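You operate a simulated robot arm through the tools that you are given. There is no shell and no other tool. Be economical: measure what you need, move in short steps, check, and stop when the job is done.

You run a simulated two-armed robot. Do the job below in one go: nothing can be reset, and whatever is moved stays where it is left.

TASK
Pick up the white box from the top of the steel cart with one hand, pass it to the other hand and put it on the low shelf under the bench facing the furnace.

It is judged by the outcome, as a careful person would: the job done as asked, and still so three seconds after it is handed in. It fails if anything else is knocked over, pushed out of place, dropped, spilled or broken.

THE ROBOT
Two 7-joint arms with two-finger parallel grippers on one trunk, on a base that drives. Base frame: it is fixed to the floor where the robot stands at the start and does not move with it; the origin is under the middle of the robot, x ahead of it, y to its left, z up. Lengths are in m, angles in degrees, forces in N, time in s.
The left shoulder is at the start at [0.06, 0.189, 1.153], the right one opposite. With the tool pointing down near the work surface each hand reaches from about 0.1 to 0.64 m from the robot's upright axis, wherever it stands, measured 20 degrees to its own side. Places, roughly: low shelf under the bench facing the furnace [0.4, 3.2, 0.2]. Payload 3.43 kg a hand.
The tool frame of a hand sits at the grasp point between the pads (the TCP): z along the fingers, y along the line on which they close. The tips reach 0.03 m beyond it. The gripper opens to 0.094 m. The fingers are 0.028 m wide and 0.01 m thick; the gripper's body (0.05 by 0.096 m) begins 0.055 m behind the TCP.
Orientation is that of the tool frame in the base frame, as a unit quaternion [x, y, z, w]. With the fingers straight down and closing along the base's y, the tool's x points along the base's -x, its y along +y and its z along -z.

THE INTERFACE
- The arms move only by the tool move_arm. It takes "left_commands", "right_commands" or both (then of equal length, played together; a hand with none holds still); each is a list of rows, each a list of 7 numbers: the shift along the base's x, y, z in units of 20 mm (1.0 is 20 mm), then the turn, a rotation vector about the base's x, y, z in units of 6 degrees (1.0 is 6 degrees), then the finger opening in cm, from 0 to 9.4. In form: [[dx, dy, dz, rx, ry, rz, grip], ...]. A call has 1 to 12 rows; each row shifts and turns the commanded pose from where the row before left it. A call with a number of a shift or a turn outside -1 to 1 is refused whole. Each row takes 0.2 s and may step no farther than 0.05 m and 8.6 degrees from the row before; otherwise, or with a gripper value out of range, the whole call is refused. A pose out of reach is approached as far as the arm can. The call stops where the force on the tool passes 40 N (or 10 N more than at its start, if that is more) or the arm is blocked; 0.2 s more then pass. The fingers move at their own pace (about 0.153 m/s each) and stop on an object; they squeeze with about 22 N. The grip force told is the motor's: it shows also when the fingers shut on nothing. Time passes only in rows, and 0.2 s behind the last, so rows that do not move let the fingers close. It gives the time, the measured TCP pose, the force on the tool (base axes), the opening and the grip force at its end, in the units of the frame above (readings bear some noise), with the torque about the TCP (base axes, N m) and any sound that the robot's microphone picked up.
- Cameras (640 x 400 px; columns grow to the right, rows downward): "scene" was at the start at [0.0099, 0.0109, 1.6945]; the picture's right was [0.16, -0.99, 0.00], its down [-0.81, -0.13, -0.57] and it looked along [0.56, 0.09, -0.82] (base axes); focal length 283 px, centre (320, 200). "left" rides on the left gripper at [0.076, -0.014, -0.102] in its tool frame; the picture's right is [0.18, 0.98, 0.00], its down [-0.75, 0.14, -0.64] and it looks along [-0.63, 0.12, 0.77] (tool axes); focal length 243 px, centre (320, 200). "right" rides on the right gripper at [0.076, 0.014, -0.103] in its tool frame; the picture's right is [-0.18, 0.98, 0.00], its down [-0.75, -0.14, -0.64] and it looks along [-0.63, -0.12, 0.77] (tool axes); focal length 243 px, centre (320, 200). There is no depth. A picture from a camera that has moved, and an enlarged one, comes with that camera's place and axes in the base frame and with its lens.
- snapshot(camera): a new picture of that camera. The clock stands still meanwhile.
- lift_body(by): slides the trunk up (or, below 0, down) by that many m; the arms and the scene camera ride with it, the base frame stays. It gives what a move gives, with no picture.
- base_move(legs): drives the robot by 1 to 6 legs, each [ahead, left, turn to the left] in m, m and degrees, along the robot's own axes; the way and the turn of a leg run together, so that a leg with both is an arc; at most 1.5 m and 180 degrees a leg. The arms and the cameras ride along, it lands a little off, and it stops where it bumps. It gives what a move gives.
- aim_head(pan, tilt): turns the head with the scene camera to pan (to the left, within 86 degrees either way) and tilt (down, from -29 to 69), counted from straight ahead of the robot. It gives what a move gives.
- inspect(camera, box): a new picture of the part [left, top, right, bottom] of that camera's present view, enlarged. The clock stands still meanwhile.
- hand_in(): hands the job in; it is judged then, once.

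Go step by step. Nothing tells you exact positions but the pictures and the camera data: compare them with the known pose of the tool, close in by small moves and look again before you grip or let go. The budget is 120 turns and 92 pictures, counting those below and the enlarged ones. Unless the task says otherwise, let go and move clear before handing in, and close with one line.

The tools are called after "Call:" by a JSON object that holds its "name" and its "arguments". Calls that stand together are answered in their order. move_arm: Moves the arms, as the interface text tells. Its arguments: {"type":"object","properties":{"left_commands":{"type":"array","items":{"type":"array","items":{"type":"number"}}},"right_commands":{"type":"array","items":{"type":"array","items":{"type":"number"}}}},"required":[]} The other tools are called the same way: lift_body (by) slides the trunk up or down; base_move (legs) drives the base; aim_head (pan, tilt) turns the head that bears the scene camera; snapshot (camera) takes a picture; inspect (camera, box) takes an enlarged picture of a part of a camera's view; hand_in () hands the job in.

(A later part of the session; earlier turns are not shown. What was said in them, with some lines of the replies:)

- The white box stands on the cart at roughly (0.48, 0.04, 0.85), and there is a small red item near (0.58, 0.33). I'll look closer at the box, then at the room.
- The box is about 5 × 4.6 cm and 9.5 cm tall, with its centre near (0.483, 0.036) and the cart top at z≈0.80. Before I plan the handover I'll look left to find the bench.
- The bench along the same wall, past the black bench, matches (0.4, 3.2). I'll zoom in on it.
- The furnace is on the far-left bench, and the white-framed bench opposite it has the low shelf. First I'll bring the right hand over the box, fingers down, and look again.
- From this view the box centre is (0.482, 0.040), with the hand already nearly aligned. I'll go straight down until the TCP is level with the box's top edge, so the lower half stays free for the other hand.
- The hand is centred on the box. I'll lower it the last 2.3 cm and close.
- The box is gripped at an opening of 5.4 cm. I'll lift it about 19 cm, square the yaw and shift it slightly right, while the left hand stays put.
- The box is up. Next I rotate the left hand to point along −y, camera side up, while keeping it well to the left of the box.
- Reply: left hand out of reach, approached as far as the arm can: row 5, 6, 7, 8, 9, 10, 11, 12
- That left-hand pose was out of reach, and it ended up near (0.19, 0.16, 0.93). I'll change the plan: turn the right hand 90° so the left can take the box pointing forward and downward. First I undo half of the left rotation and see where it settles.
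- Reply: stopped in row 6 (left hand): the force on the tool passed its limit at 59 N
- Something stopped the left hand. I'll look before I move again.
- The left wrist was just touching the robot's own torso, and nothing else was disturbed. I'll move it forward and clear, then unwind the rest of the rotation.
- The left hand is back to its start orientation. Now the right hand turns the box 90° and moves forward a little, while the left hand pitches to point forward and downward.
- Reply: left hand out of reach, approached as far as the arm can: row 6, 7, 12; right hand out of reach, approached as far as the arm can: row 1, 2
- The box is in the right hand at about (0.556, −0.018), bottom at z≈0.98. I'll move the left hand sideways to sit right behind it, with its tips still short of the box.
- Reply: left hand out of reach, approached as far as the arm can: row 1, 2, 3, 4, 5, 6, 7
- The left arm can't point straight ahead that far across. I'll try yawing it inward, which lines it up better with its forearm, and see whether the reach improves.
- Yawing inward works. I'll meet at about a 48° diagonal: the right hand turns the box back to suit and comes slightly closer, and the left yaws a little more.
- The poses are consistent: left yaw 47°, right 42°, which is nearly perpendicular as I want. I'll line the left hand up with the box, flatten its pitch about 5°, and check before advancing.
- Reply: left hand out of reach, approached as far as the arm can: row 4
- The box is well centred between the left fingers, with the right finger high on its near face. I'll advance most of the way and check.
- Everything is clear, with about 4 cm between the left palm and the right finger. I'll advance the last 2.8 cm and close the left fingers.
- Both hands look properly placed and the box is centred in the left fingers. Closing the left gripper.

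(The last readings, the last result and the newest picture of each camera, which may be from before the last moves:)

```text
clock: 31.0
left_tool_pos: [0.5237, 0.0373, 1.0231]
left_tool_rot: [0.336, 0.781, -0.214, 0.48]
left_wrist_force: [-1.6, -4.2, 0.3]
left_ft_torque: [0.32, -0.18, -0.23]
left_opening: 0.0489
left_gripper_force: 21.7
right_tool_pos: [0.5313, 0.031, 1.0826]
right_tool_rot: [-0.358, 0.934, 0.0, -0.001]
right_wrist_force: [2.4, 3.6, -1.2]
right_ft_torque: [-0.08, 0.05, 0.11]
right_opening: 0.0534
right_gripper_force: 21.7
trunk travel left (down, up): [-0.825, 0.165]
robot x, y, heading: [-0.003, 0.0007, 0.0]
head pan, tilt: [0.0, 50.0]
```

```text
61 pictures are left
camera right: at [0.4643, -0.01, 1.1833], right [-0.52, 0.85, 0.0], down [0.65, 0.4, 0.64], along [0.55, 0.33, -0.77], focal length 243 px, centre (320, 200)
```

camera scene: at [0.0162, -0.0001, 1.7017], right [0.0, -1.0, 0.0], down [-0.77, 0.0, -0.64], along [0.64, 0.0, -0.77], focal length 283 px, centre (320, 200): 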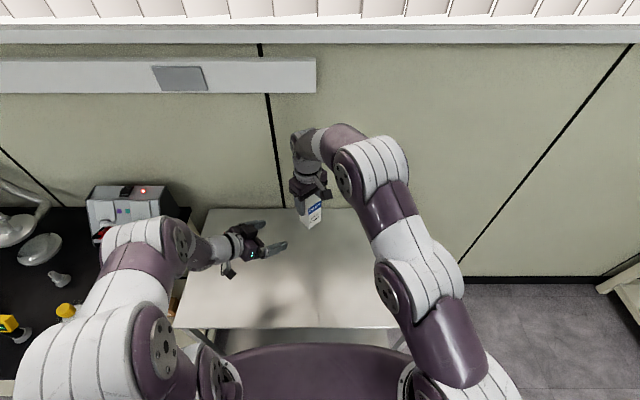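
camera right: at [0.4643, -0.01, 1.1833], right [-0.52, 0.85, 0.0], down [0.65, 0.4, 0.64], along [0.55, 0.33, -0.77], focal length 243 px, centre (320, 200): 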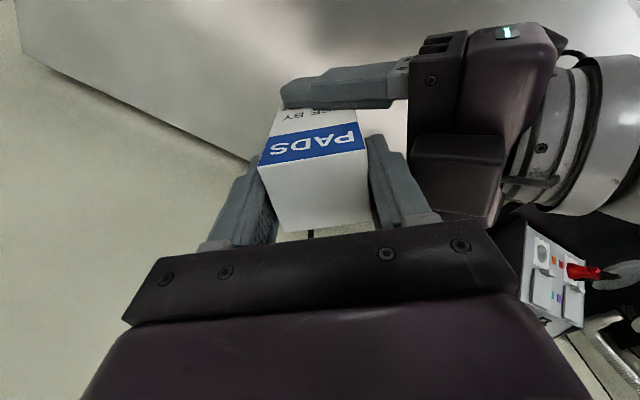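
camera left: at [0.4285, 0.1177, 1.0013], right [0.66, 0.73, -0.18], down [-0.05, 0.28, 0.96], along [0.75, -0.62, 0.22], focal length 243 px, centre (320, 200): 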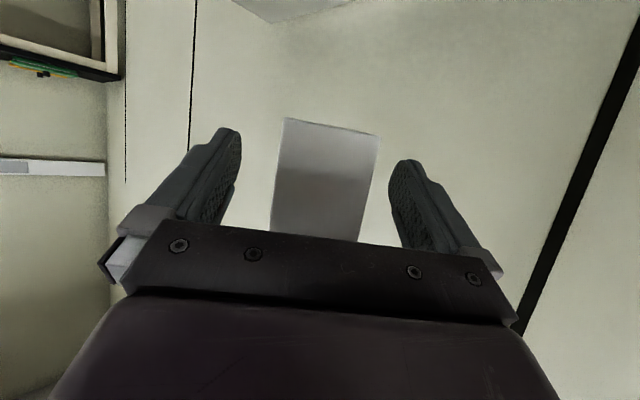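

The left hand now holds it at 4.9 cm with only small cross forces. I'll open the right only slightly, since the left palm is close, and lift it straight up and clear.

Call:
{"name": "move_arm", "arguments": {"right_commands": [[0, 0, 0, 0, 0, 0, 6.6], [0, 0, 0, 0, 0, 0, 6.6], [0, 0, 0.5, 0, 0, 0, 6.6], [0, 0, 0.7, 0, 0, 0, 6.6], [0, 0, 0.9, 0, 0, 0, 6.6], [0, 0, 0.9, 0, 0, 0, 6.6], [0, 0, 0.9, 0, 0, 0, 6.6]]}}

Call:
{"name": "snapshot", "arguments": {"camera": "right"}}

Call:
{"name": "snapshot", "arguments": {"camera": "left"}}

```text
clock: 32.2
left_tool_pos: [0.523, 0.0379, 1.0233]
left_tool_rot: [0.335, 0.781, -0.214, 0.482]
left_wrist_force: [-3.9, 11.2, -0.5]
left_ft_torque: [-0.8, -0.33, -0.28]
left_opening: 0.0487
left_gripper_force: 21.6
right_tool_pos: [0.5164, 0.021, 1.1104]
right_tool_rot: [-0.358, 0.934, -0.001, 0.001]
right_wrist_force: [3.8, -11.1, 1.3]
right_ft_torque: [-0.17, -0.02, 0.15]
right_opening: 0.0593
right_gripper_force: 0.0
right hand out of reach, approached as far as the arm can: row 3, 4, 5, 6
trunk travel left (down, up): [-0.825, 0.165]
robot x, y, heading: [-0.0014, -0.0004, -0.2]
head pan, tilt: [0.0, 50.0]
stopped in row 6 (left hand): the force on the tool passed its limit at 46 N (the readings are from after the stop); the commanded pose is now the measured one
```

```text
60 pictures are left
camera right: at [0.4489, -0.0193, 1.2099], right [-0.52, 0.85, 0.0], down [0.65, 0.4, 0.64], along [0.55, 0.33, -0.77], focal length 243 px, centre (320, 200)
```

right: 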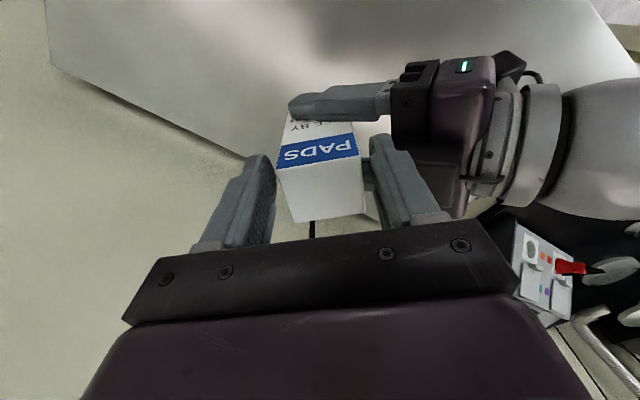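

```text
59 pictures are left
camera left: at [0.4276, 0.1181, 1.0017], right [0.66, 0.73, -0.18], down [-0.05, 0.28, 0.96], along [0.75, -0.62, 0.22], focal length 243 px, centre (320, 200)
```

left: 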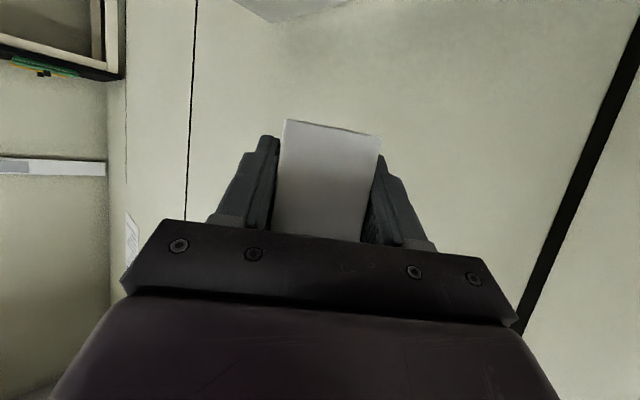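

The right hand ran out of upward reach and is lightly pressing on the left palm. The box is still firm in the left hand, so I'll lower the left hand out of the right one instead.

Call:
{"name": "move_arm", "arguments": {"left_commands": [[0, 0, -0.3, 0, 0, 0, 3], [0, 0, -0.5, 0, 0, 0, 3], [0, 0, -0.6, 0, 0, 0, 3], [0, 0, -0.8, 0, 0, 0, 3], [0, 0, -0.8, 0, 0, 0, 3]], "right_commands": [[0.1, -0.1, 0, 0, 0, 0, 5.8], [0, 0, 0, 0, 0, 0, 5.8], [0, 0, 0, 0, 0, 0, 5.8], [0, 0, 0, 0, 0, 0, 5.8], [0, 0, 0, 0, 0, 0, 5.8]]}}

Call:
{"name": "snapshot", "arguments": {"camera": "right"}}

Call:
{"name": "snapshot", "arguments": {"camera": "left"}}

```text
clock: 33.4
left_tool_pos: [0.5258, 0.0355, 0.9612]
left_tool_rot: [0.336, 0.78, -0.215, 0.482]
left_wrist_force: [0.6, 0.1, -0.4]
left_ft_torque: [-0.01, -0.02, 0.01]
left_opening: 0.0486
left_gripper_force: 22.4
right_tool_pos: [0.5178, 0.0205, 1.1093]
right_tool_rot: [-0.358, 0.934, -0.001, 0.0]
right_wrist_force: [-0.6, -0.5, 0.4]
right_ft_torque: [0.01, 0.0, 0.0]
right_opening: 0.0582
right_gripper_force: 0.1
trunk travel left (down, up): [-0.825, 0.165]
robot x, y, heading: [0.0017, 0.0028, -0.0]
head pan, tilt: [0.0, 50.0]
```

```text
58 pictures are left
camera right: at [0.4513, -0.0203, 1.2098], right [-0.52, 0.85, 0.0], down [0.65, 0.4, 0.64], along [0.55, 0.33, -0.77], focal length 243 px, centre (320, 200)
```

right: 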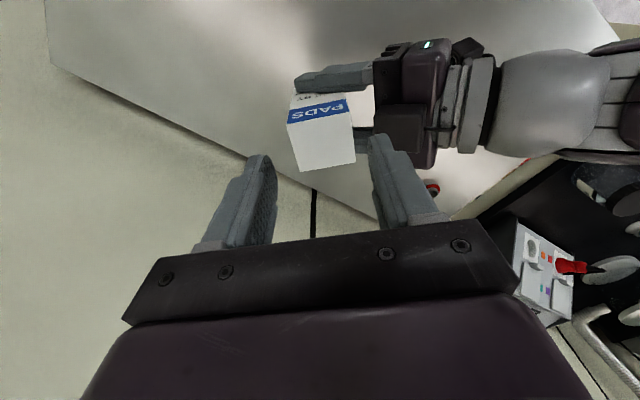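

```text
57 pictures are left
camera left: at [0.4287, 0.1161, 0.94], right [0.66, 0.73, -0.18], down [-0.05, 0.28, 0.96], along [0.75, -0.62, 0.22], focal length 243 px, centre (320, 200)
```

left: 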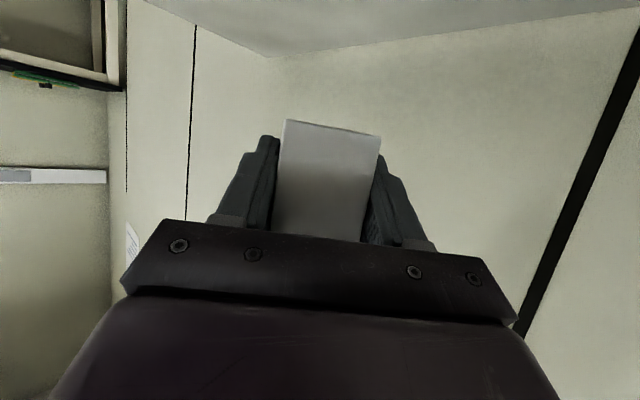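

The handover is done and the left hand holds the box freely. I'll bring the right hand back to its own side, and move the left in front of its shoulder pointing ahead.

Call:
{"name": "move_arm", "arguments": {"right_commands": [[-0.5, -0.9, 0, 0, 0, -0.7, 5.8], [-0.5, -0.9, 0, 0, 0, -0.7, 5.8], [-0.6, -0.9, 0, 0, 0, -0.7, 5.8], [-0.8, -0.9, 0, 0, 0, -0.7, 5.8], [-0.8, -0.9, 0, 0, 0, -0.7, 5.8], [-0.9, -0.9, 0, 0, 0, -0.7, 5.8], [-0.9, -0.9, 0, 0, 0, -0.7, 5.8], [-0.9, -0.9, 0, 0, 0, -0.7, 5.8], [-0.9, -0.9, 0, 0, 0, -0.7, 5.8], [-0.9, -0.9, 0, 0, 0, -0.7, 5.8]], "left_commands": [[0, 0.8, 0.2, 0, 0, 0.3, 3], [-0.2, 0.8, 0.2, 0, 0, 0.5, 3], [-0.3, 0.9, 0.2, 0, 0, 0.8, 3], [-0.3, 0.9, 0.2, 0, 0, 0.8, 3], [-0.3, 0.9, 0.2, 0, 0, 0.9, 3], [-0.3, 0.9, 0.2, 0, 0, 0.9, 3], [-0.3, 0.9, 0.2, 0, 0, 0.9, 3], [-0.3, 0.9, 0.2, 0, 0, 0.9, 3], [-0.3, 0.9, 0.2, 0, 0, 0.9, 3], [-0.3, 0.9, 0.2, 0, 0, 0.9, 3]]}}

Call:
{"name": "snapshot", "arguments": {"camera": "scene"}}

Call:
{"name": "snapshot", "arguments": {"camera": "left"}}

```text
clock: 35.6
left_tool_pos: [0.5054, 0.2375, 1.027]
left_tool_rot: [-0.005, 0.85, -0.017, 0.526]
left_wrist_force: [-0.5, 0.2, -1.3]
left_ft_torque: [0.02, 0.01, 0.0]
left_opening: 0.0485
left_gripper_force: 22.4
left hand out of reach, approached as far as the arm can: row 7, 8, 9, 10
right_tool_pos: [0.3634, -0.163, 1.11]
right_tool_rot: [0.002, 1.0, -0.002, 0.0]
right_wrist_force: [0.3, 0.0, 0.0]
right_ft_torque: [0.01, -0.02, 0.01]
right_opening: 0.0576
right_gripper_force: 0.1
trunk travel left (down, up): [-0.825, 0.165]
robot x, y, heading: [0.0008, -0.0031, -0.0]
head pan, tilt: [0.0, 50.0]
```

```text
56 pictures are left
camera scene: at [0.015, -0.0001, 1.7017], right [0.0, -1.0, 0.0], down [-0.77, 0.0, -0.64], along [0.64, 0.0, -0.77], focal length 283 px, centre (320, 200)
```

scene: 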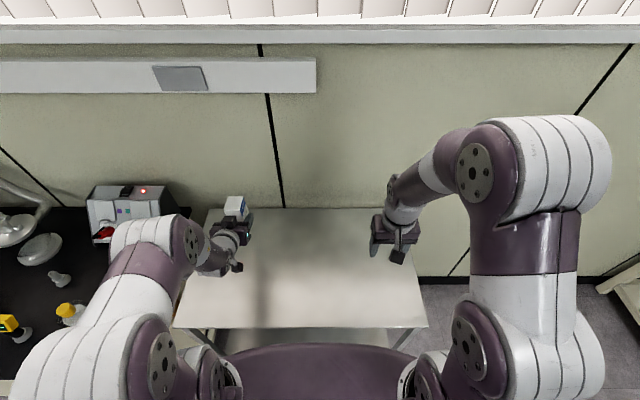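

```text
55 pictures are left
camera left: at [0.3799, 0.2234, 1.0052], right [-0.07, 0.98, -0.2], down [-0.24, 0.18, 0.96], along [0.97, 0.12, 0.22], focal length 243 px, centre (320, 200)
```

left: 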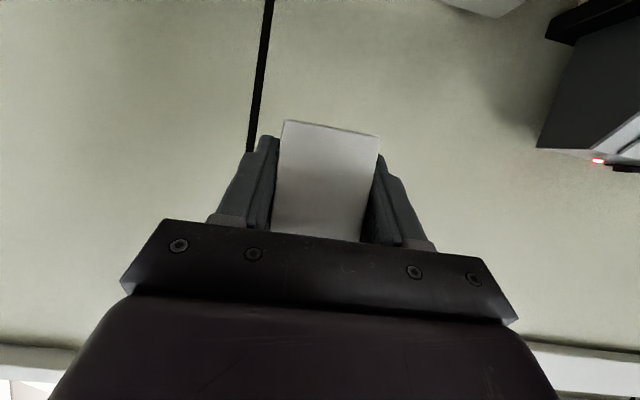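

The left hand holds the box pointing ahead. I'll back away from the cart, turn left and drive up the aisle toward the shelf bench, then look.

Call:
{"name": "base_move", "arguments": {"legs": [[-0.4, 0, 0], [0, 0, 90], [1.2, 0, 0], [0.8, 0, 0]]}}

Call:
{"name": "aim_head", "arguments": {"pan": -35, "tilt": 35}}

Call:
{"name": "snapshot", "arguments": {"camera": "scene"}}

```text
clock: 51.5
left_tool_pos: [-0.6654, 2.5152, 1.0265]
left_tool_rot: [0.609, -0.595, -0.362, -0.381]
left_wrist_force: [0.9, 0.2, -0.7]
left_ft_torque: [0.0, -0.02, 0.03]
left_opening: 0.0489
left_gripper_force: 22.0
right_tool_pos: [-0.2641, 2.3791, 1.1075]
right_tool_rot: [0.711, -0.703, 0.0, -0.001]
right_wrist_force: [-1.0, -0.1, 0.6]
right_ft_torque: [-0.01, 0.0, 0.01]
right_opening: 0.058
right_gripper_force: 0.1
trunk travel left (down, up): [-0.825, 0.165]
robot x, y, heading: [-0.4229, 2.0086, 90.5]
head pan, tilt: [0.0, 50.0]
```

```text
clock: 52.6
left_tool_pos: [-0.6666, 2.5138, 1.0269]
left_tool_rot: [0.609, -0.595, -0.362, -0.381]
left_wrist_force: [0.6, -0.9, 0.7]
left_ft_torque: [0.01, 0.03, -0.01]
left_opening: 0.0486
left_gripper_force: 21.9
right_tool_pos: [-0.2645, 2.3773, 1.1096]
right_tool_rot: [0.711, -0.703, 0.0, -0.002]
right_wrist_force: [-0.9, -0.2, 0.1]
right_ft_torque: [0.02, -0.01, -0.01]
right_opening: 0.058
right_gripper_force: 0.0
trunk travel left (down, up): [-0.825, 0.165]
robot x, y, heading: [-0.4234, 2.0116, 90.7]
head pan, tilt: [-35.0, 35.0]
```

```text
54 pictures are left
camera scene: at [-0.3732, 2.0235, 1.7234], right [0.83, -0.56, 0.0], down [-0.32, -0.47, -0.82], along [0.46, 0.68, -0.57], focal length 283 px, centre (320, 200)
```

scene: 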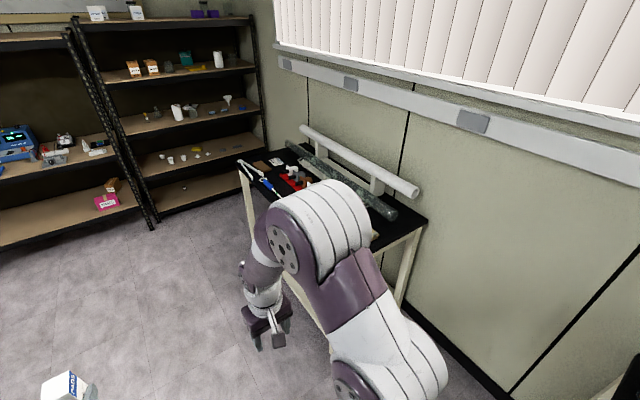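

The right arm blocks that view. I'll drive level with the bench, turn to face it, back off slightly and look.

Call:
{"name": "base_move", "arguments": {"legs": [[0.9, 0, 0], [0, 0, -90], [-0.2, 0, 0]]}}

Call:
{"name": "aim_head", "arguments": {"pan": 8, "tilt": 55}}

Call:
{"name": "snapshot", "arguments": {"camera": "scene"}}

```text
clock: 62.5
left_tool_pos: [-0.1167, 3.1716, 1.0254]
left_tool_rot: [0.005, 0.851, -0.023, 0.525]
left_wrist_force: [0.3, 0.2, -1.2]
left_ft_torque: [-0.02, 0.0, -0.01]
left_opening: 0.0486
left_gripper_force: 21.4
right_tool_pos: [-0.2658, 2.7741, 1.1084]
right_tool_rot: [0.012, 1.0, -0.001, 0.0]
right_wrist_force: [-0.8, -0.1, 0.3]
right_ft_torque: [0.0, -0.01, -0.02]
right_opening: 0.058
right_gripper_force: 0.0
trunk travel left (down, up): [-0.825, 0.165]
robot x, y, heading: [-0.6288, 2.9463, -1.0]
head pan, tilt: [-35.0, 35.0]
```

```text
clock: 63.6
left_tool_pos: [-0.1171, 3.1711, 1.0253]
left_tool_rot: [0.005, 0.851, -0.023, 0.525]
left_wrist_force: [-0.2, 1.2, -1.2]
left_ft_torque: [0.01, 0.03, 0.03]
left_opening: 0.0485
left_gripper_force: 22.0
right_tool_pos: [-0.2681, 2.7732, 1.1088]
right_tool_rot: [0.012, 1.0, 0.0, 0.001]
right_wrist_force: [0.1, -0.3, 0.0]
right_ft_torque: [0.0, 0.02, 0.0]
right_opening: 0.0579
right_gripper_force: 0.0
trunk travel left (down, up): [-0.825, 0.165]
robot x, y, heading: [-0.6317, 2.94, -1.1]
head pan, tilt: [8.0, 55.0]
```

```text
53 pictures are left
camera scene: at [-0.6178, 2.9539, 1.6952], right [0.12, -0.99, 0.0], down [-0.81, -0.1, -0.57], along [0.57, 0.07, -0.82], focal length 283 px, centre (320, 200)
```

scene: 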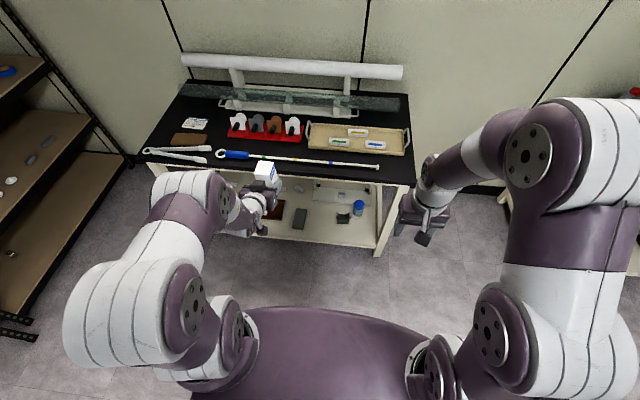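

The bench is ahead, with its front edge at x≈0.14 and a low shelf holding a few items. I'll lower the trunk to look under the bench.

Call:
{"name": "lift_body", "arguments": {"by": -0.5}}

Call:
{"name": "aim_head", "arguments": {"pan": 10, "tilt": 42}}

Call:
{"name": "snapshot", "arguments": {"camera": "scene"}}

Call:
{"name": "snapshot", "arguments": {"camera": "right"}}

```text
refused: -0.5 is not a number from -0.4 to 0.4
```

```text
clock: 64.3
left_tool_pos: [-0.1173, 3.1721, 1.0261]
left_tool_rot: [0.004, 0.851, -0.022, 0.525]
left_wrist_force: [-1.0, -0.3, 0.3]
left_ft_torque: [-0.01, 0.02, -0.04]
left_opening: 0.0487
left_gripper_force: 22.3
right_tool_pos: [-0.2668, 2.7742, 1.1088]
right_tool_rot: [0.011, 1.0, -0.001, 0.001]
right_wrist_force: [0.0, -0.9, -0.2]
right_ft_torque: [0.02, -0.04, 0.01]
right_opening: 0.0582
right_gripper_force: 0.0
trunk travel left (down, up): [-0.825, 0.165]
robot x, y, heading: [-0.6314, 2.9467, -1.2]
head pan, tilt: [10.0, 42.0]
```

```text
52 pictures are left
camera scene: at [-0.6072, 2.9582, 1.7129], right [0.15, -0.99, 0.0], down [-0.66, -0.1, -0.74], along [0.73, 0.11, -0.67], focal length 283 px, centre (320, 200)
```

scene: 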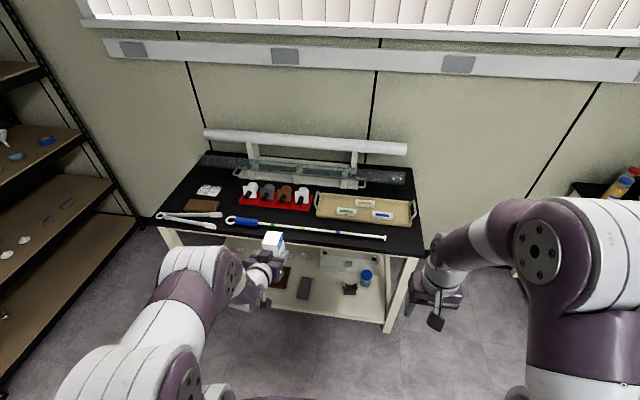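

```text
51 pictures are left
camera right: at [-0.3437, 2.7908, 1.2096], right [0.21, 0.98, 0.0], down [0.75, -0.16, 0.64], along [0.63, -0.13, -0.77], focal length 243 px, centre (320, 200)
```

right: 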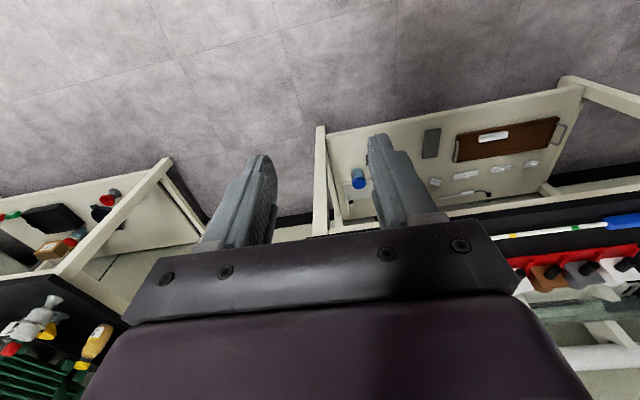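

Call:
{"name": "lift_body", "arguments": {"by": -0.4}}

Call:
{"name": "snapshot", "arguments": {"camera": "scene"}}

Call:
{"name": "snapshot", "arguments": {"camera": "right"}}

```text
clock: 68.2
left_tool_pos: [-0.1182, 3.1711, 0.626]
left_tool_rot: [0.004, 0.851, -0.023, 0.524]
left_wrist_force: [1.1, 0.4, -0.3]
left_ft_torque: [0.0, 0.02, 0.01]
left_opening: 0.0487
left_gripper_force: 21.8
right_tool_pos: [-0.2673, 2.7742, 0.7088]
right_tool_rot: [0.011, 1.0, 0.0, 0.0]
right_wrist_force: [0.3, 0.3, 0.9]
right_ft_torque: [0.0, 0.02, -0.01]
right_opening: 0.0581
right_gripper_force: 0.0
trunk travel left (down, up): [-0.425, 0.565]
robot x, y, heading: [-0.6287, 2.9428, -1.1]
head pan, tilt: [10.0, 42.0]
```

```text
50 pictures are left
camera scene: at [-0.6071, 2.9582, 1.313], right [0.15, -0.99, 0.0], down [-0.66, -0.1, -0.74], along [0.73, 0.11, -0.67], focal length 283 px, centre (320, 200)
```

scene: 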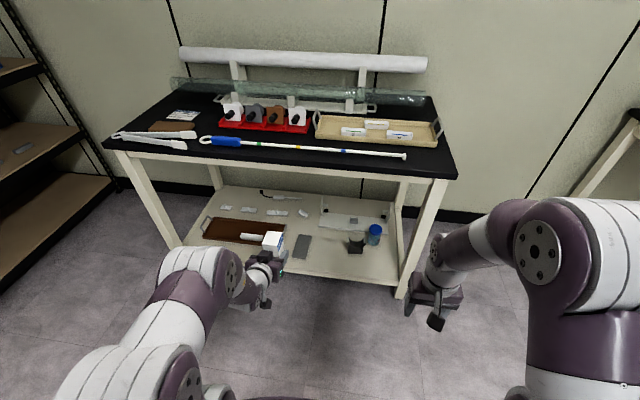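

```text
49 pictures are left
camera right: at [-0.3437, 2.7907, 0.8096], right [0.21, 0.98, 0.0], down [0.75, -0.16, 0.64], along [0.63, -0.13, -0.77], focal length 243 px, centre (320, 200)
```

right: 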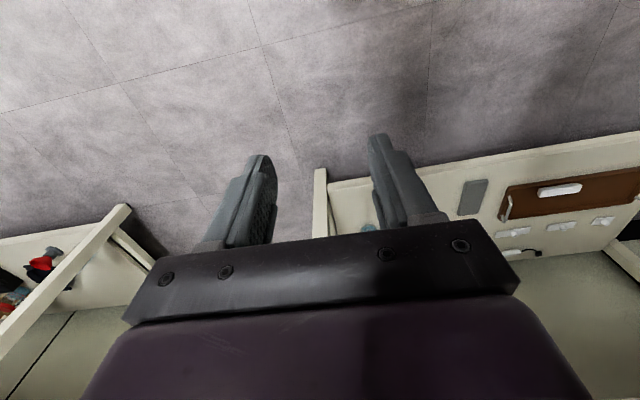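

Call:
{"name": "inspect", "arguments": {"camera": "scene", "box": [170, 170, 430, 300]}}

```text
2.46 times, centred on (300, 235) of scene
camera zoom: at [-0.6071, 2.9582, 1.313], right [0.15, -0.99, 0.0], down [-0.66, -0.1, -0.74], along [0.73, 0.11, -0.67], focal length 697 px, centre (369, 114)
```

zoom: 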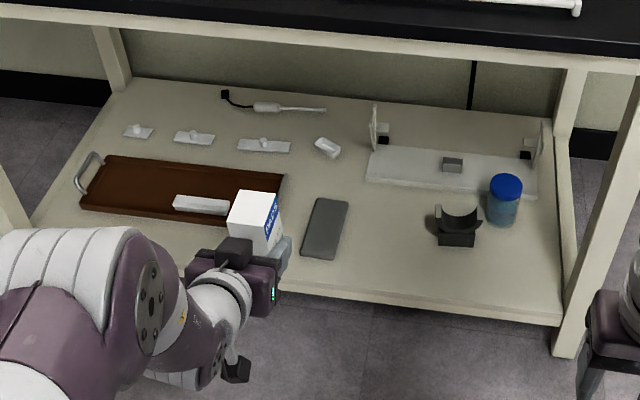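

The free gap on the shelf is around y≈3.05, between the grey pad (y>3.14) and the black holder (y<2.96), with the shelf edge at x≈0.16. I'll tuck the right arm in, level the box's small roll, line up sideways and lower further.

Call:
{"name": "move_arm", "arguments": {"right_commands": [[-0.8, 0, 0.3, 0, 0, 0, 4], [-0.8, 0, 0.3, 0, 0, 0, 4], [-0.8, 0, 0.3, 0, 0, 0, 4], [-0.8, 0, 0.3, 0, 0, 0, 4], [-0.8, 0, 0.3, 0, 0, 0, 4]], "left_commands": [[0, 0, 0, 0.05, 0, 0, 3], [0, 0, 0, 0.05, 0, 0, 3], [0, 0, 0, 0.05, 0, 0, 3], [0, 0, 0, 0.05, 0, 0, 3], [0, 0, 0, 0.03, 0, 0, 3]]}}

Call:
{"name": "base_move", "arguments": {"legs": [[0, -0.125, 1.1]]}}

Call:
{"name": "lift_body", "arguments": {"by": -0.33}}

Call:
{"name": "aim_head", "arguments": {"pan": 12, "tilt": 35}}

Call:
{"name": "snapshot", "arguments": {"camera": "scene"}}

Call:
{"name": "snapshot", "arguments": {"camera": "left"}}

```text
clock: 69.4
left_tool_pos: [-0.1163, 3.1711, 0.6269]
left_tool_rot: [0.005, 0.852, -0.022, 0.524]
left_wrist_force: [-0.1, -0.4, -0.6]
left_ft_torque: [0.01, 0.02, -0.06]
left_opening: 0.0487
left_gripper_force: 21.9
right_tool_pos: [-0.3467, 2.7773, 0.7385]
right_tool_rot: [0.013, 1.0, 0.0, 0.001]
right_wrist_force: [0.5, 0.1, -0.3]
right_ft_torque: [0.05, -0.02, -0.02]
right_opening: 0.04
right_gripper_force: 0.0
trunk travel left (down, up): [-0.425, 0.565]
robot x, y, heading: [-0.6303, 2.9453, -1.3]
head pan, tilt: [10.0, 42.0]
```

```text
clock: 70.6
left_tool_pos: [-0.1223, 3.0512, 0.627]
left_tool_rot: [-0.001, 0.851, -0.017, 0.525]
left_wrist_force: [0.1, 0.1, -0.7]
left_ft_torque: [0.01, 0.01, 0.03]
left_opening: 0.0488
left_gripper_force: 21.9
right_tool_pos: [-0.3448, 2.6541, 0.7368]
right_tool_rot: [0.003, 1.0, -0.001, 0.001]
right_wrist_force: [-0.8, 0.2, -0.6]
right_ft_torque: [0.03, 0.0, -0.04]
right_opening: 0.0398
right_gripper_force: 0.1
trunk travel left (down, up): [-0.425, 0.565]
robot x, y, heading: [-0.6292, 2.8173, -0.4]
head pan, tilt: [10.0, 42.0]
```

```text
clock: 73.9
left_tool_pos: [-0.1228, 3.0532, 0.2968]
left_tool_rot: [-0.002, 0.852, -0.018, 0.524]
left_wrist_force: [0.7, -0.3, -0.1]
left_ft_torque: [-0.02, 0.01, 0.02]
left_opening: 0.0487
left_gripper_force: 21.8
right_tool_pos: [-0.3456, 2.6548, 0.409]
right_tool_rot: [0.004, 1.0, -0.001, 0.001]
right_wrist_force: [-0.3, -0.1, -0.7]
right_ft_torque: [-0.01, 0.0, -0.01]
right_opening: 0.0401
right_gripper_force: 0.0
trunk travel left (down, up): [-0.095, 0.895]
robot x, y, heading: [-0.6316, 2.8139, -0.3]
head pan, tilt: [10.0, 42.0]
```

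```text
clock: 74.6
left_tool_pos: [-0.1221, 3.0529, 0.2978]
left_tool_rot: [-0.002, 0.852, -0.018, 0.524]
left_wrist_force: [0.7, -0.4, -0.2]
left_ft_torque: [0.01, 0.04, -0.01]
left_opening: 0.0484
left_gripper_force: 21.9
right_tool_pos: [-0.3451, 2.6551, 0.4077]
right_tool_rot: [0.004, 1.0, 0.0, 0.001]
right_wrist_force: [1.2, -0.2, 1.0]
right_ft_torque: [-0.03, -0.01, 0.02]
right_opening: 0.0401
right_gripper_force: 0.1
trunk travel left (down, up): [-0.095, 0.895]
robot x, y, heading: [-0.6325, 2.8154, -0.1]
head pan, tilt: [12.0, 35.0]
```

```text
47 pictures are left
camera scene: at [-0.6052, 2.8355, 0.9934], right [0.2, -0.98, 0.0], down [-0.56, -0.12, -0.82], along [0.8, 0.17, -0.57], focal length 283 px, centre (320, 200)
```

scene: 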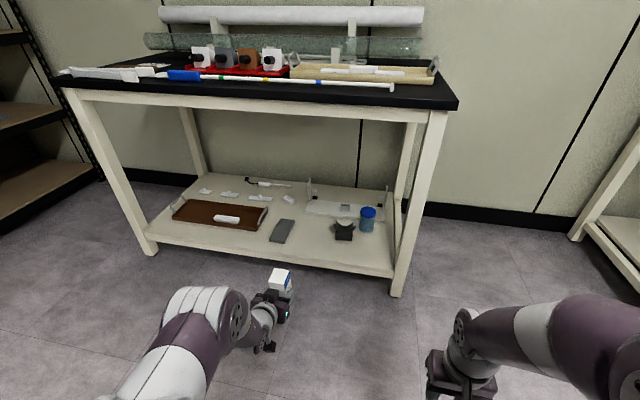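

```text
46 pictures are left
camera left: at [-0.2481, 3.0391, 0.2758], right [-0.07, 0.98, -0.2], down [-0.23, 0.18, 0.96], along [0.97, 0.11, 0.21], focal length 243 px, centre (320, 200)
```

left: 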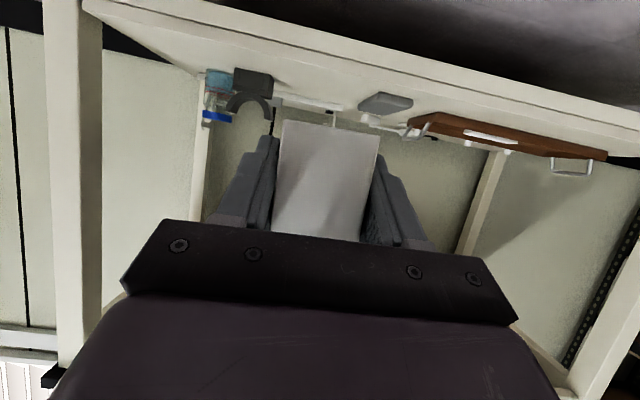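

Call:
{"name": "inspect", "arguments": {"camera": "left", "box": [180, 20, 460, 180]}}

Call:
{"name": "inspect", "arguments": {"camera": "scene", "box": [220, 180, 420, 305]}}

```text
2.29 times, centred on (320, 100) of left
camera zoom: at [-0.2481, 3.0391, 0.2758], right [-0.07, 0.98, -0.2], down [-0.23, 0.18, 0.96], along [0.97, 0.11, 0.21], focal length 555 px, centre (320, 429)
```

zoom: 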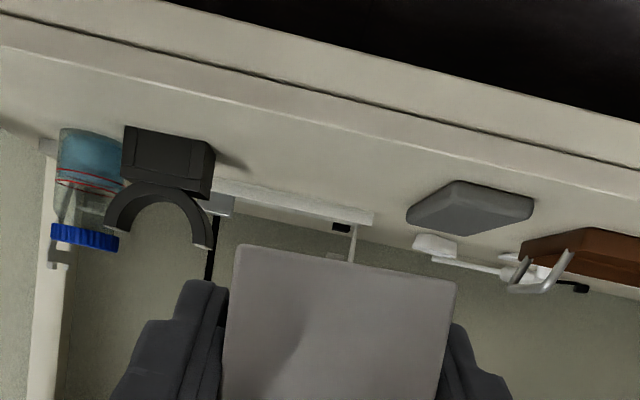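

```text
3.20 times, centred on (320, 242) of scene
camera zoom: at [-0.6052, 2.8355, 0.9934], right [0.2, -0.98, 0.0], down [-0.56, -0.12, -0.82], along [0.8, 0.17, -0.57], focal length 906 px, centre (320, 64)
```

zoom: 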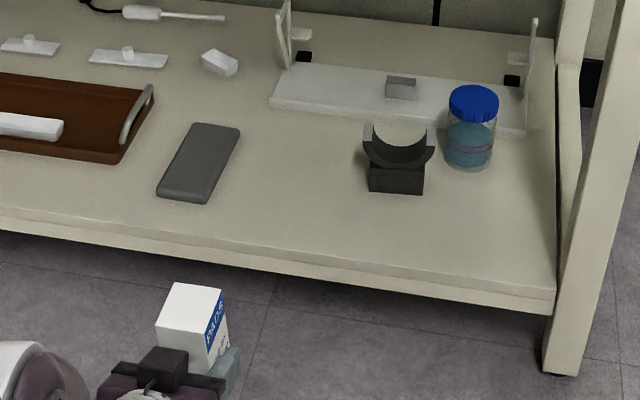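

Two views agree: the shelf surface is at z≈0.163, its edge at x≈0.145, and the gap runs from y 2.96 to 3.16, with the hand at y=3.053. I'll drive in 0.30 m at the present height (box about 10 cm above the shelf) and check.

Call:
{"name": "base_move", "arguments": {"legs": [[0.3, 0, 0]]}}

Call:
{"name": "aim_head", "arguments": {"pan": 18, "tilt": 48}}

Call:
{"name": "snapshot", "arguments": {"camera": "scene"}}

Call:
{"name": "snapshot", "arguments": {"camera": "left"}}

```text
clock: 76.6
left_tool_pos: [0.173, 3.0549, 0.2966]
left_tool_rot: [-0.004, 0.851, -0.016, 0.524]
left_wrist_force: [0.8, 0.1, 0.3]
left_ft_torque: [0.0, 0.03, -0.03]
left_opening: 0.0488
left_gripper_force: 22.2
right_tool_pos: [-0.0485, 2.6564, 0.4077]
right_tool_rot: [0.001, 1.0, -0.001, 0.0]
right_wrist_force: [-0.3, 0.7, -0.1]
right_ft_torque: [-0.03, 0.05, -0.03]
right_opening: 0.04
right_gripper_force: 0.0
trunk travel left (down, up): [-0.095, 0.895]
robot x, y, heading: [-0.3338, 2.8199, -0.0]
head pan, tilt: [12.0, 35.0]
```

```text
clock: 77.3
left_tool_pos: [0.1722, 3.0551, 0.2967]
left_tool_rot: [-0.004, 0.852, -0.017, 0.524]
left_wrist_force: [0.9, -0.6, -0.3]
left_ft_torque: [-0.03, -0.01, -0.01]
left_opening: 0.0487
left_gripper_force: 21.8
right_tool_pos: [-0.0487, 2.6552, 0.4075]
right_tool_rot: [0.001, 1.0, -0.001, 0.001]
right_wrist_force: [-0.5, 0.0, 0.4]
right_ft_torque: [0.01, 0.0, 0.02]
right_opening: 0.04
right_gripper_force: 0.1
trunk travel left (down, up): [-0.095, 0.895]
robot x, y, heading: [-0.3345, 2.8152, -0.2]
head pan, tilt: [18.0, 48.0]
```

```text
43 pictures are left
camera scene: at [-0.3205, 2.841, 0.9745], right [0.31, -0.95, 0.0], down [-0.71, -0.23, -0.67], along [0.64, 0.21, -0.74], focal length 283 px, centre (320, 200)
```

scene: 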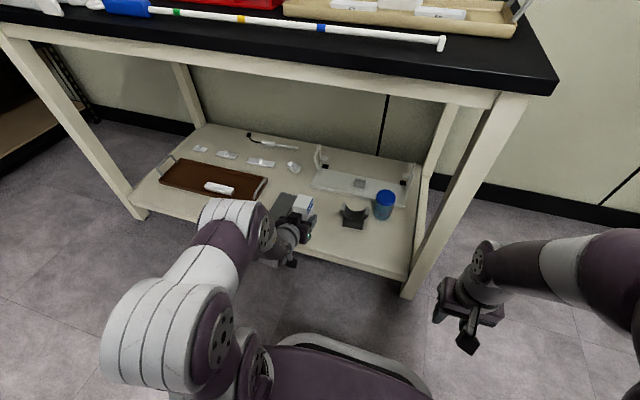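

```text
42 pictures are left
camera left: at [0.0466, 3.0405, 0.2758], right [-0.07, 0.98, -0.2], down [-0.23, 0.17, 0.96], along [0.97, 0.12, 0.21], focal length 243 px, centre (320, 200)
```

left: 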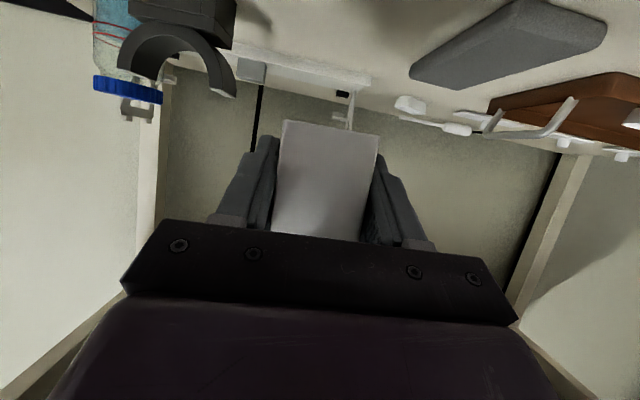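

Well aligned between the holder and the pad, with clear space around. I'll drive the last 6.5 cm, then lower most of the way.

Call:
{"name": "base_move", "arguments": {"legs": [[0.066, 0, 0]]}}

Call:
{"name": "lift_body", "arguments": {"by": -0.075}}

Call:
{"name": "snapshot", "arguments": {"camera": "left"}}

Call:
{"name": "inspect", "arguments": {"camera": "scene", "box": [200, 130, 440, 280]}}

```text
clock: 78.3
left_tool_pos: [0.2379, 3.0547, 0.2962]
left_tool_rot: [-0.004, 0.851, -0.017, 0.525]
left_wrist_force: [-0.1, -0.3, -0.4]
left_ft_torque: [-0.02, 0.04, 0.01]
left_opening: 0.0485
left_gripper_force: 22.2
right_tool_pos: [0.0158, 2.6554, 0.408]
right_tool_rot: [0.001, 1.0, -0.001, 0.001]
right_wrist_force: [-0.4, -1.3, 0.2]
right_ft_torque: [-0.03, -0.01, -0.03]
right_opening: 0.0397
right_gripper_force: 0.1
trunk travel left (down, up): [-0.095, 0.895]
robot x, y, heading: [-0.2697, 2.819, -0.4]
head pan, tilt: [18.0, 48.0]
```

```text
clock: 79.5
left_tool_pos: [0.238, 3.0527, 0.2217]
left_tool_rot: [-0.003, 0.851, -0.017, 0.524]
left_wrist_force: [0.5, -1.0, -0.1]
left_ft_torque: [0.01, 0.04, 0.01]
left_opening: 0.0486
left_gripper_force: 22.3
right_tool_pos: [0.0158, 2.6544, 0.3334]
right_tool_rot: [0.001, 1.0, -0.001, 0.001]
right_wrist_force: [-0.2, 0.9, 0.4]
right_ft_torque: [0.0, 0.0, 0.02]
right_opening: 0.04
right_gripper_force: 0.0
trunk travel left (down, up): [-0.02, 0.97]
robot x, y, heading: [-0.2694, 2.8182, -0.1]
head pan, tilt: [18.0, 48.0]
```

```text
41 pictures are left
camera left: at [0.112, 3.0397, 0.2009], right [-0.07, 0.98, -0.2], down [-0.23, 0.17, 0.96], along [0.97, 0.11, 0.21], focal length 243 px, centre (320, 200)
```

left: 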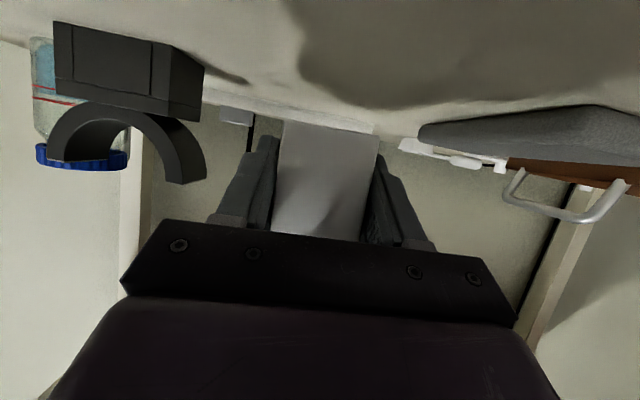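

```text
2.67 times, centred on (320, 205) of scene
camera zoom: at [-0.2556, 2.841, 0.8995], right [0.31, -0.95, 0.0], down [-0.71, -0.23, -0.67], along [0.64, 0.21, -0.74], focal length 755 px, centre (320, 187)
```

zoom: 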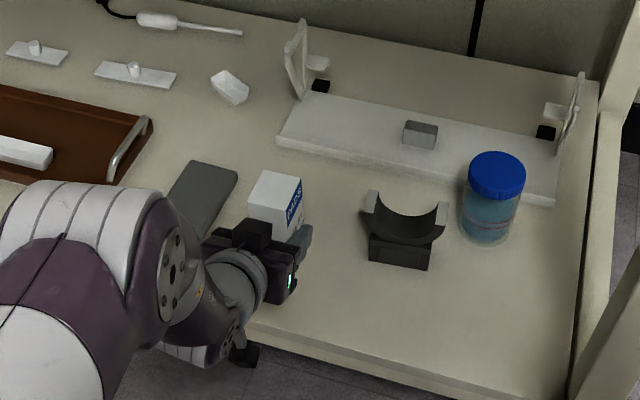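

The box sits about 3 cm above the shelf in open space. I'll lower it with the arm in small steps and watch the force.

Call:
{"name": "move_arm", "arguments": {"left_commands": [[0, 0, -0.3, 0, 0, 0, 3], [0, 0, -0.3, 0, 0, 0, 3], [0, 0, -0.3, 0, 0, 0, 3]]}}

Call:
{"name": "inspect", "arguments": {"camera": "left", "box": [220, 60, 460, 210]}}

Call:
{"name": "inspect", "arguments": {"camera": "scene", "box": [230, 170, 350, 290]}}

```text
clock: 80.3
left_tool_pos: [0.2371, 3.0535, 0.2043]
left_tool_rot: [-0.007, 0.852, -0.02, 0.524]
left_wrist_force: [1.1, -0.4, 0.2]
left_ft_torque: [0.0, 0.0, -0.03]
left_opening: 0.0487
left_gripper_force: 22.4
right_tool_pos: [0.0153, 2.6555, 0.3332]
right_tool_rot: [0.002, 1.0, -0.001, 0.001]
right_wrist_force: [0.5, -0.1, 0.4]
right_ft_torque: [0.02, 0.01, -0.01]
right_opening: 0.0401
right_gripper_force: 0.0
trunk travel left (down, up): [-0.02, 0.97]
robot x, y, heading: [-0.2707, 2.82, -0.1]
head pan, tilt: [18.0, 48.0]
```

```text
2.67 times, centred on (340, 135) of left
camera zoom: at [0.1117, 3.0397, 0.1842], right [-0.07, 0.98, -0.2], down [-0.23, 0.18, 0.96], along [0.97, 0.12, 0.21], focal length 647 px, centre (267, 373)
```

zoom: 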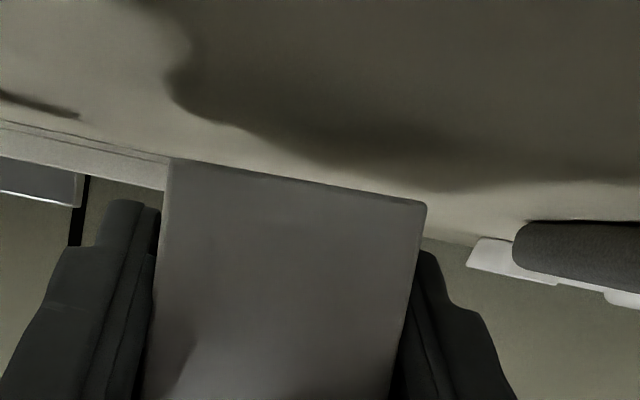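

```text
3.33 times, centred on (290, 230) of scene
camera zoom: at [-0.2556, 2.841, 0.8995], right [0.31, -0.95, 0.0], down [-0.71, -0.23, -0.67], along [0.64, 0.21, -0.74], focal length 944 px, centre (420, 100)
```

zoom: 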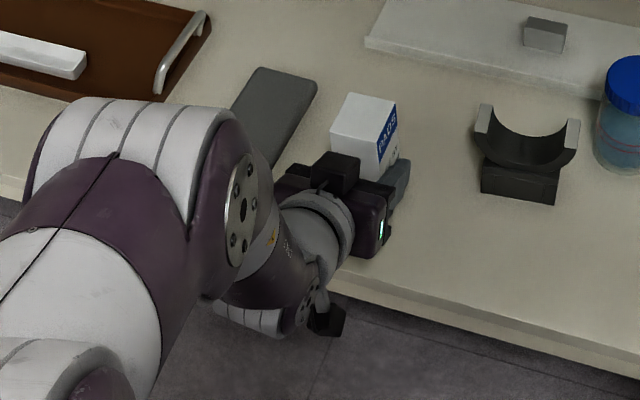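

Call:
{"name": "move_arm", "arguments": {"left_commands": [[0, 0, -0.12, 0, 0, 0, 3], [0, 0, -0.12, 0, 0, 0, 3], [0, 0, -0.12, 0, 0, 0, 3]]}}

Call:
{"name": "inspect", "arguments": {"camera": "left", "box": [220, 60, 460, 210]}}

```text
clock: 81.1
left_tool_pos: [0.2387, 3.0542, 0.1971]
left_tool_rot: [-0.006, 0.852, -0.021, 0.523]
left_wrist_force: [-0.2, -0.5, -0.7]
left_ft_torque: [0.0, 0.04, 0.01]
left_opening: 0.0487
left_gripper_force: 22.0
right_tool_pos: [0.0163, 2.6541, 0.3325]
right_tool_rot: [0.002, 1.0, 0.0, 0.001]
right_wrist_force: [-0.4, 0.9, 0.1]
right_ft_torque: [-0.01, -0.03, 0.0]
right_opening: 0.0399
right_gripper_force: 0.0
trunk travel left (down, up): [-0.02, 0.97]
robot x, y, heading: [-0.2683, 2.8162, -0.3]
head pan, tilt: [18.0, 48.0]
```

```text
2.67 times, centred on (340, 135) of left
camera zoom: at [0.1136, 3.0398, 0.1769], right [-0.07, 0.98, -0.21], down [-0.23, 0.18, 0.96], along [0.97, 0.12, 0.21], focal length 647 px, centre (267, 373)
```

zoom: 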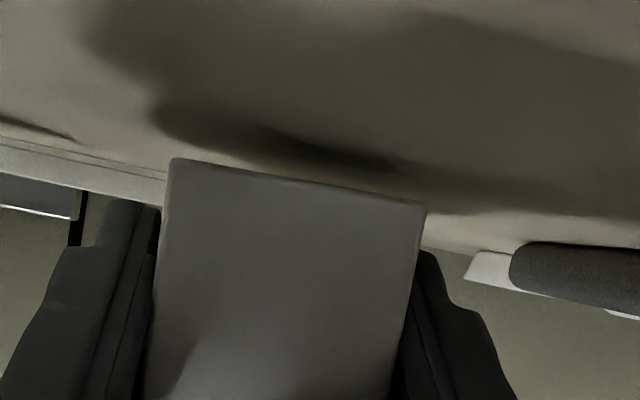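

Still no contact, and the box's shadow is closing in. I'll keep lowering in finer steps.

Call:
{"name": "move_arm", "arguments": {"left_commands": [[0, 0, -0.08, 0, 0, 0, 3], [0, 0, -0.08, 0, 0, 0, 3], [0, 0, -0.08, 0, 0, 0, 3]]}}

Call:
{"name": "inspect", "arguments": {"camera": "left", "box": [220, 60, 460, 210]}}

```text
clock: 81.9
left_tool_pos: [0.2418, 3.0535, 0.1932]
left_tool_rot: [-0.007, 0.852, -0.02, 0.523]
left_wrist_force: [-0.5, 0.6, -0.5]
left_ft_torque: [-0.02, -0.01, 0.02]
left_opening: 0.0483
left_gripper_force: 22.1
left hand out of reach, approached as far as the arm can: row 1
right_tool_pos: [0.0162, 2.6551, 0.3346]
right_tool_rot: [0.002, 1.0, 0.0, 0.001]
right_wrist_force: [0.4, -0.1, 0.5]
right_ft_torque: [0.02, 0.02, 0.0]
right_opening: 0.0402
right_gripper_force: 0.1
trunk travel left (down, up): [-0.02, 0.97]
robot x, y, heading: [-0.268, 2.8178, 0.1]
head pan, tilt: [18.0, 48.0]
```

```text
2.67 times, centred on (340, 135) of left
camera zoom: at [0.1159, 3.0403, 0.1729], right [-0.07, 0.98, -0.21], down [-0.23, 0.18, 0.96], along [0.97, 0.12, 0.21], focal length 647 px, centre (267, 373)
```

zoom: 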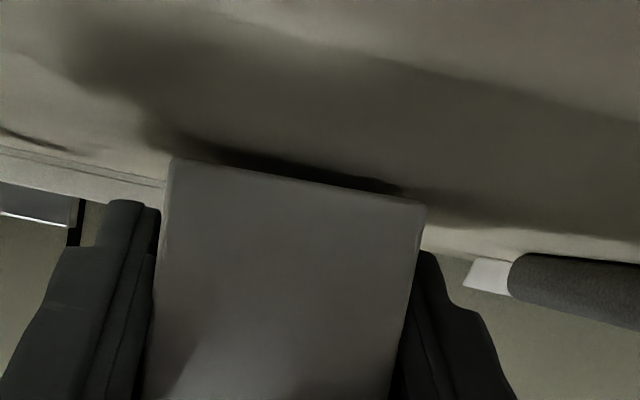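

Almost there. The arm is near its limit downward, so I'll use the trunk for the last few millimetres.

Call:
{"name": "lift_body", "arguments": {"by": -0.004}}

Call:
{"name": "inspect", "arguments": {"camera": "left", "box": [220, 60, 460, 210]}}

```text
clock: 82.4
left_tool_pos: [0.2421, 3.0542, 0.1911]
left_tool_rot: [-0.006, 0.851, -0.021, 0.525]
left_wrist_force: [1.4, 0.1, 8.9]
left_ft_torque: [0.19, 0.1, -0.04]
left_opening: 0.0488
left_gripper_force: 21.6
right_tool_pos: [0.0147, 2.6548, 0.329]
right_tool_rot: [0.001, 1.0, -0.001, 0.002]
right_wrist_force: [0.1, 0.3, -0.8]
right_ft_torque: [-0.02, 0.03, -0.02]
right_opening: 0.0403
right_gripper_force: 0.1
trunk travel left (down, up): [-0.016, 0.974]
robot x, y, heading: [-0.2655, 2.8146, -0.2]
head pan, tilt: [18.0, 48.0]
```

```text
2.67 times, centred on (340, 135) of left
camera zoom: at [0.1168, 3.0405, 0.1702], right [-0.07, 0.98, -0.21], down [-0.23, 0.18, 0.95], along [0.97, 0.12, 0.21], focal length 647 px, centre (267, 373)
```

zoom: 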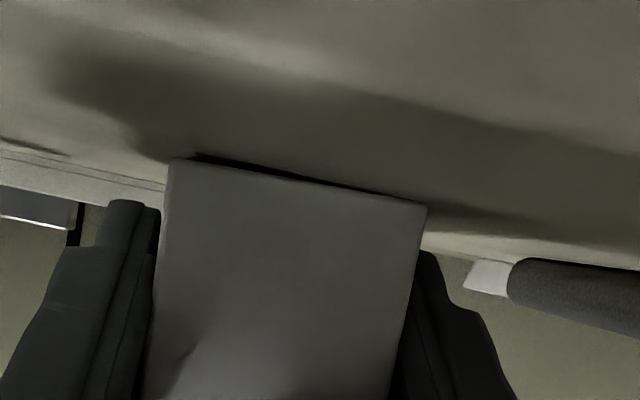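

The box is in contact: the shelf is pushing up with about 9 N. I'll open the fingers gently and check.

Call:
{"name": "move_arm", "arguments": {"left_commands": [[0, 0, 0, 0, 0, 0, 5.2], [0, 0, 0, 0, 0, 0, 5.8], [0, 0, 0, 0, 0, 0, 6.6], [0, 0, 0, 0, 0, 0, 7.2], [0, 0, 0, 0, 0, 0, 7.2]]}}

Call:
{"name": "snapshot", "arguments": {"camera": "left"}}

Call:
{"name": "inspect", "arguments": {"camera": "scene", "box": [230, 170, 350, 290]}}

```text
clock: 83.6
left_tool_pos: [0.2408, 3.055, 0.1902]
left_tool_rot: [-0.007, 0.852, -0.021, 0.523]
left_wrist_force: [-0.2, -1.1, 0.2]
left_ft_torque: [0.01, -0.02, 0.02]
left_opening: 0.072
left_gripper_force: 0.0
right_tool_pos: [0.0161, 2.6556, 0.329]
right_tool_rot: [0.002, 1.0, -0.001, 0.001]
right_wrist_force: [-0.3, 1.0, 0.8]
right_ft_torque: [0.0, 0.0, 0.0]
right_opening: 0.04
right_gripper_force: 0.0
trunk travel left (down, up): [-0.016, 0.974]
robot x, y, heading: [-0.2688, 2.817, 0.3]
head pan, tilt: [18.0, 48.0]
```

```text
34 pictures are left
camera left: at [0.1159, 3.0403, 0.169], right [-0.07, 0.98, -0.21], down [-0.23, 0.18, 0.96], along [0.97, 0.12, 0.21], focal length 243 px, centre (320, 200)
```

left: 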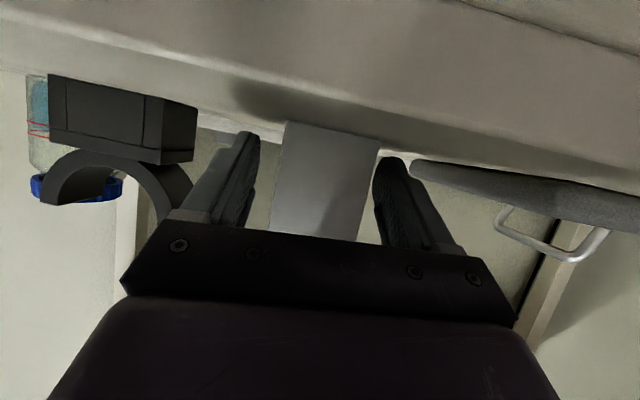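

```text
3.33 times, centred on (290, 230) of scene
camera zoom: at [-0.2556, 2.841, 0.8955], right [0.31, -0.95, 0.0], down [-0.71, -0.23, -0.67], along [0.64, 0.21, -0.74], focal length 944 px, centre (420, 100)
```

zoom: 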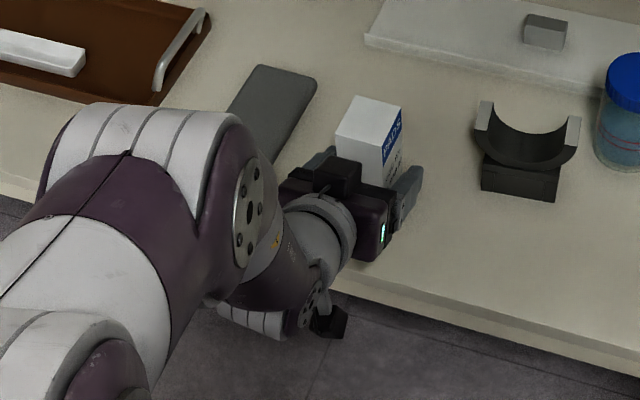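

The box stands upright and free between the open fingers. I'll back the robot straight out.

Call:
{"name": "base_move", "arguments": {"legs": [[-0.12, 0, 0], [-0.25, 0, 0]]}}

Call:
{"name": "snapshot", "arguments": {"camera": "scene"}}

Call:
{"name": "snapshot", "arguments": {"camera": "left"}}

```text
clock: 86.3
left_tool_pos: [-0.1331, 3.052, 0.1902]
left_tool_rot: [-0.003, 0.852, -0.023, 0.523]
left_wrist_force: [0.3, 0.6, -0.4]
left_ft_torque: [0.0, 0.02, 0.03]
left_opening: 0.0718
left_gripper_force: 0.1
right_tool_pos: [-0.3631, 2.6532, 0.3294]
right_tool_rot: [0.006, 1.0, 0.0, 0.001]
right_wrist_force: [-0.8, 1.1, 0.2]
right_ft_torque: [0.0, -0.01, 0.01]
right_opening: 0.0402
right_gripper_force: 0.0
trunk travel left (down, up): [-0.016, 0.974]
robot x, y, heading: [-0.6451, 2.8171, -0.5]
head pan, tilt: [18.0, 48.0]
```

```text
32 pictures are left
camera scene: at [-0.6325, 2.8427, 0.8955], right [0.3, -0.95, 0.0], down [-0.71, -0.22, -0.67], along [0.64, 0.2, -0.74], focal length 283 px, centre (320, 200)
```

scene: 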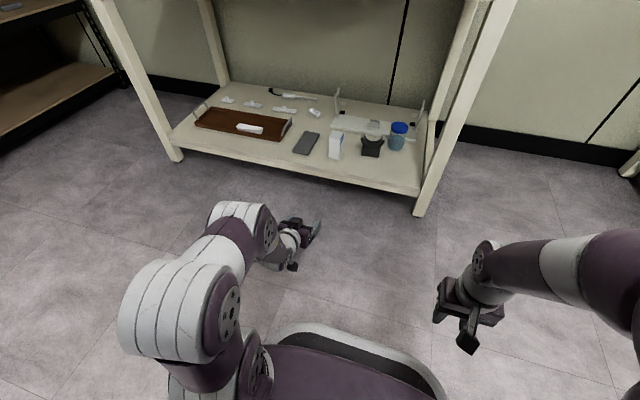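

```text
31 pictures are left
camera left: at [-0.2592, 3.0384, 0.169], right [-0.06, 0.98, -0.21], down [-0.23, 0.19, 0.96], along [0.97, 0.11, 0.21], focal length 243 px, centre (320, 200)
```

left: 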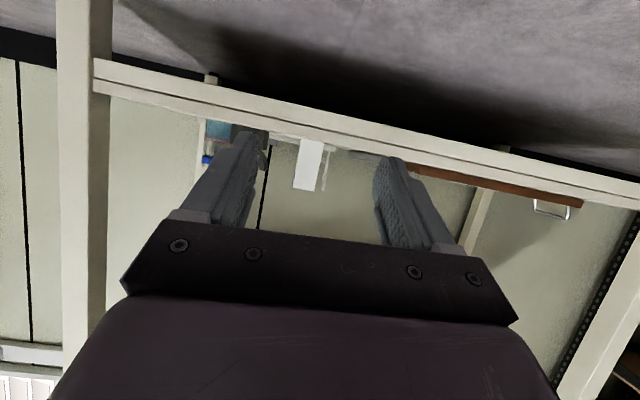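

The white box stands upright on the low shelf, its neighbours are where they were, and both hands are clear of the bench. Handing in.

Call:
{"name": "hand_in", "arguments": {}}

```text
The job is handed in.
```

The white box was picked up from the cart with the right hand, passed to the left, and now stands upright on the low shelf of the bench facing the furnace; nothing else there was moved.
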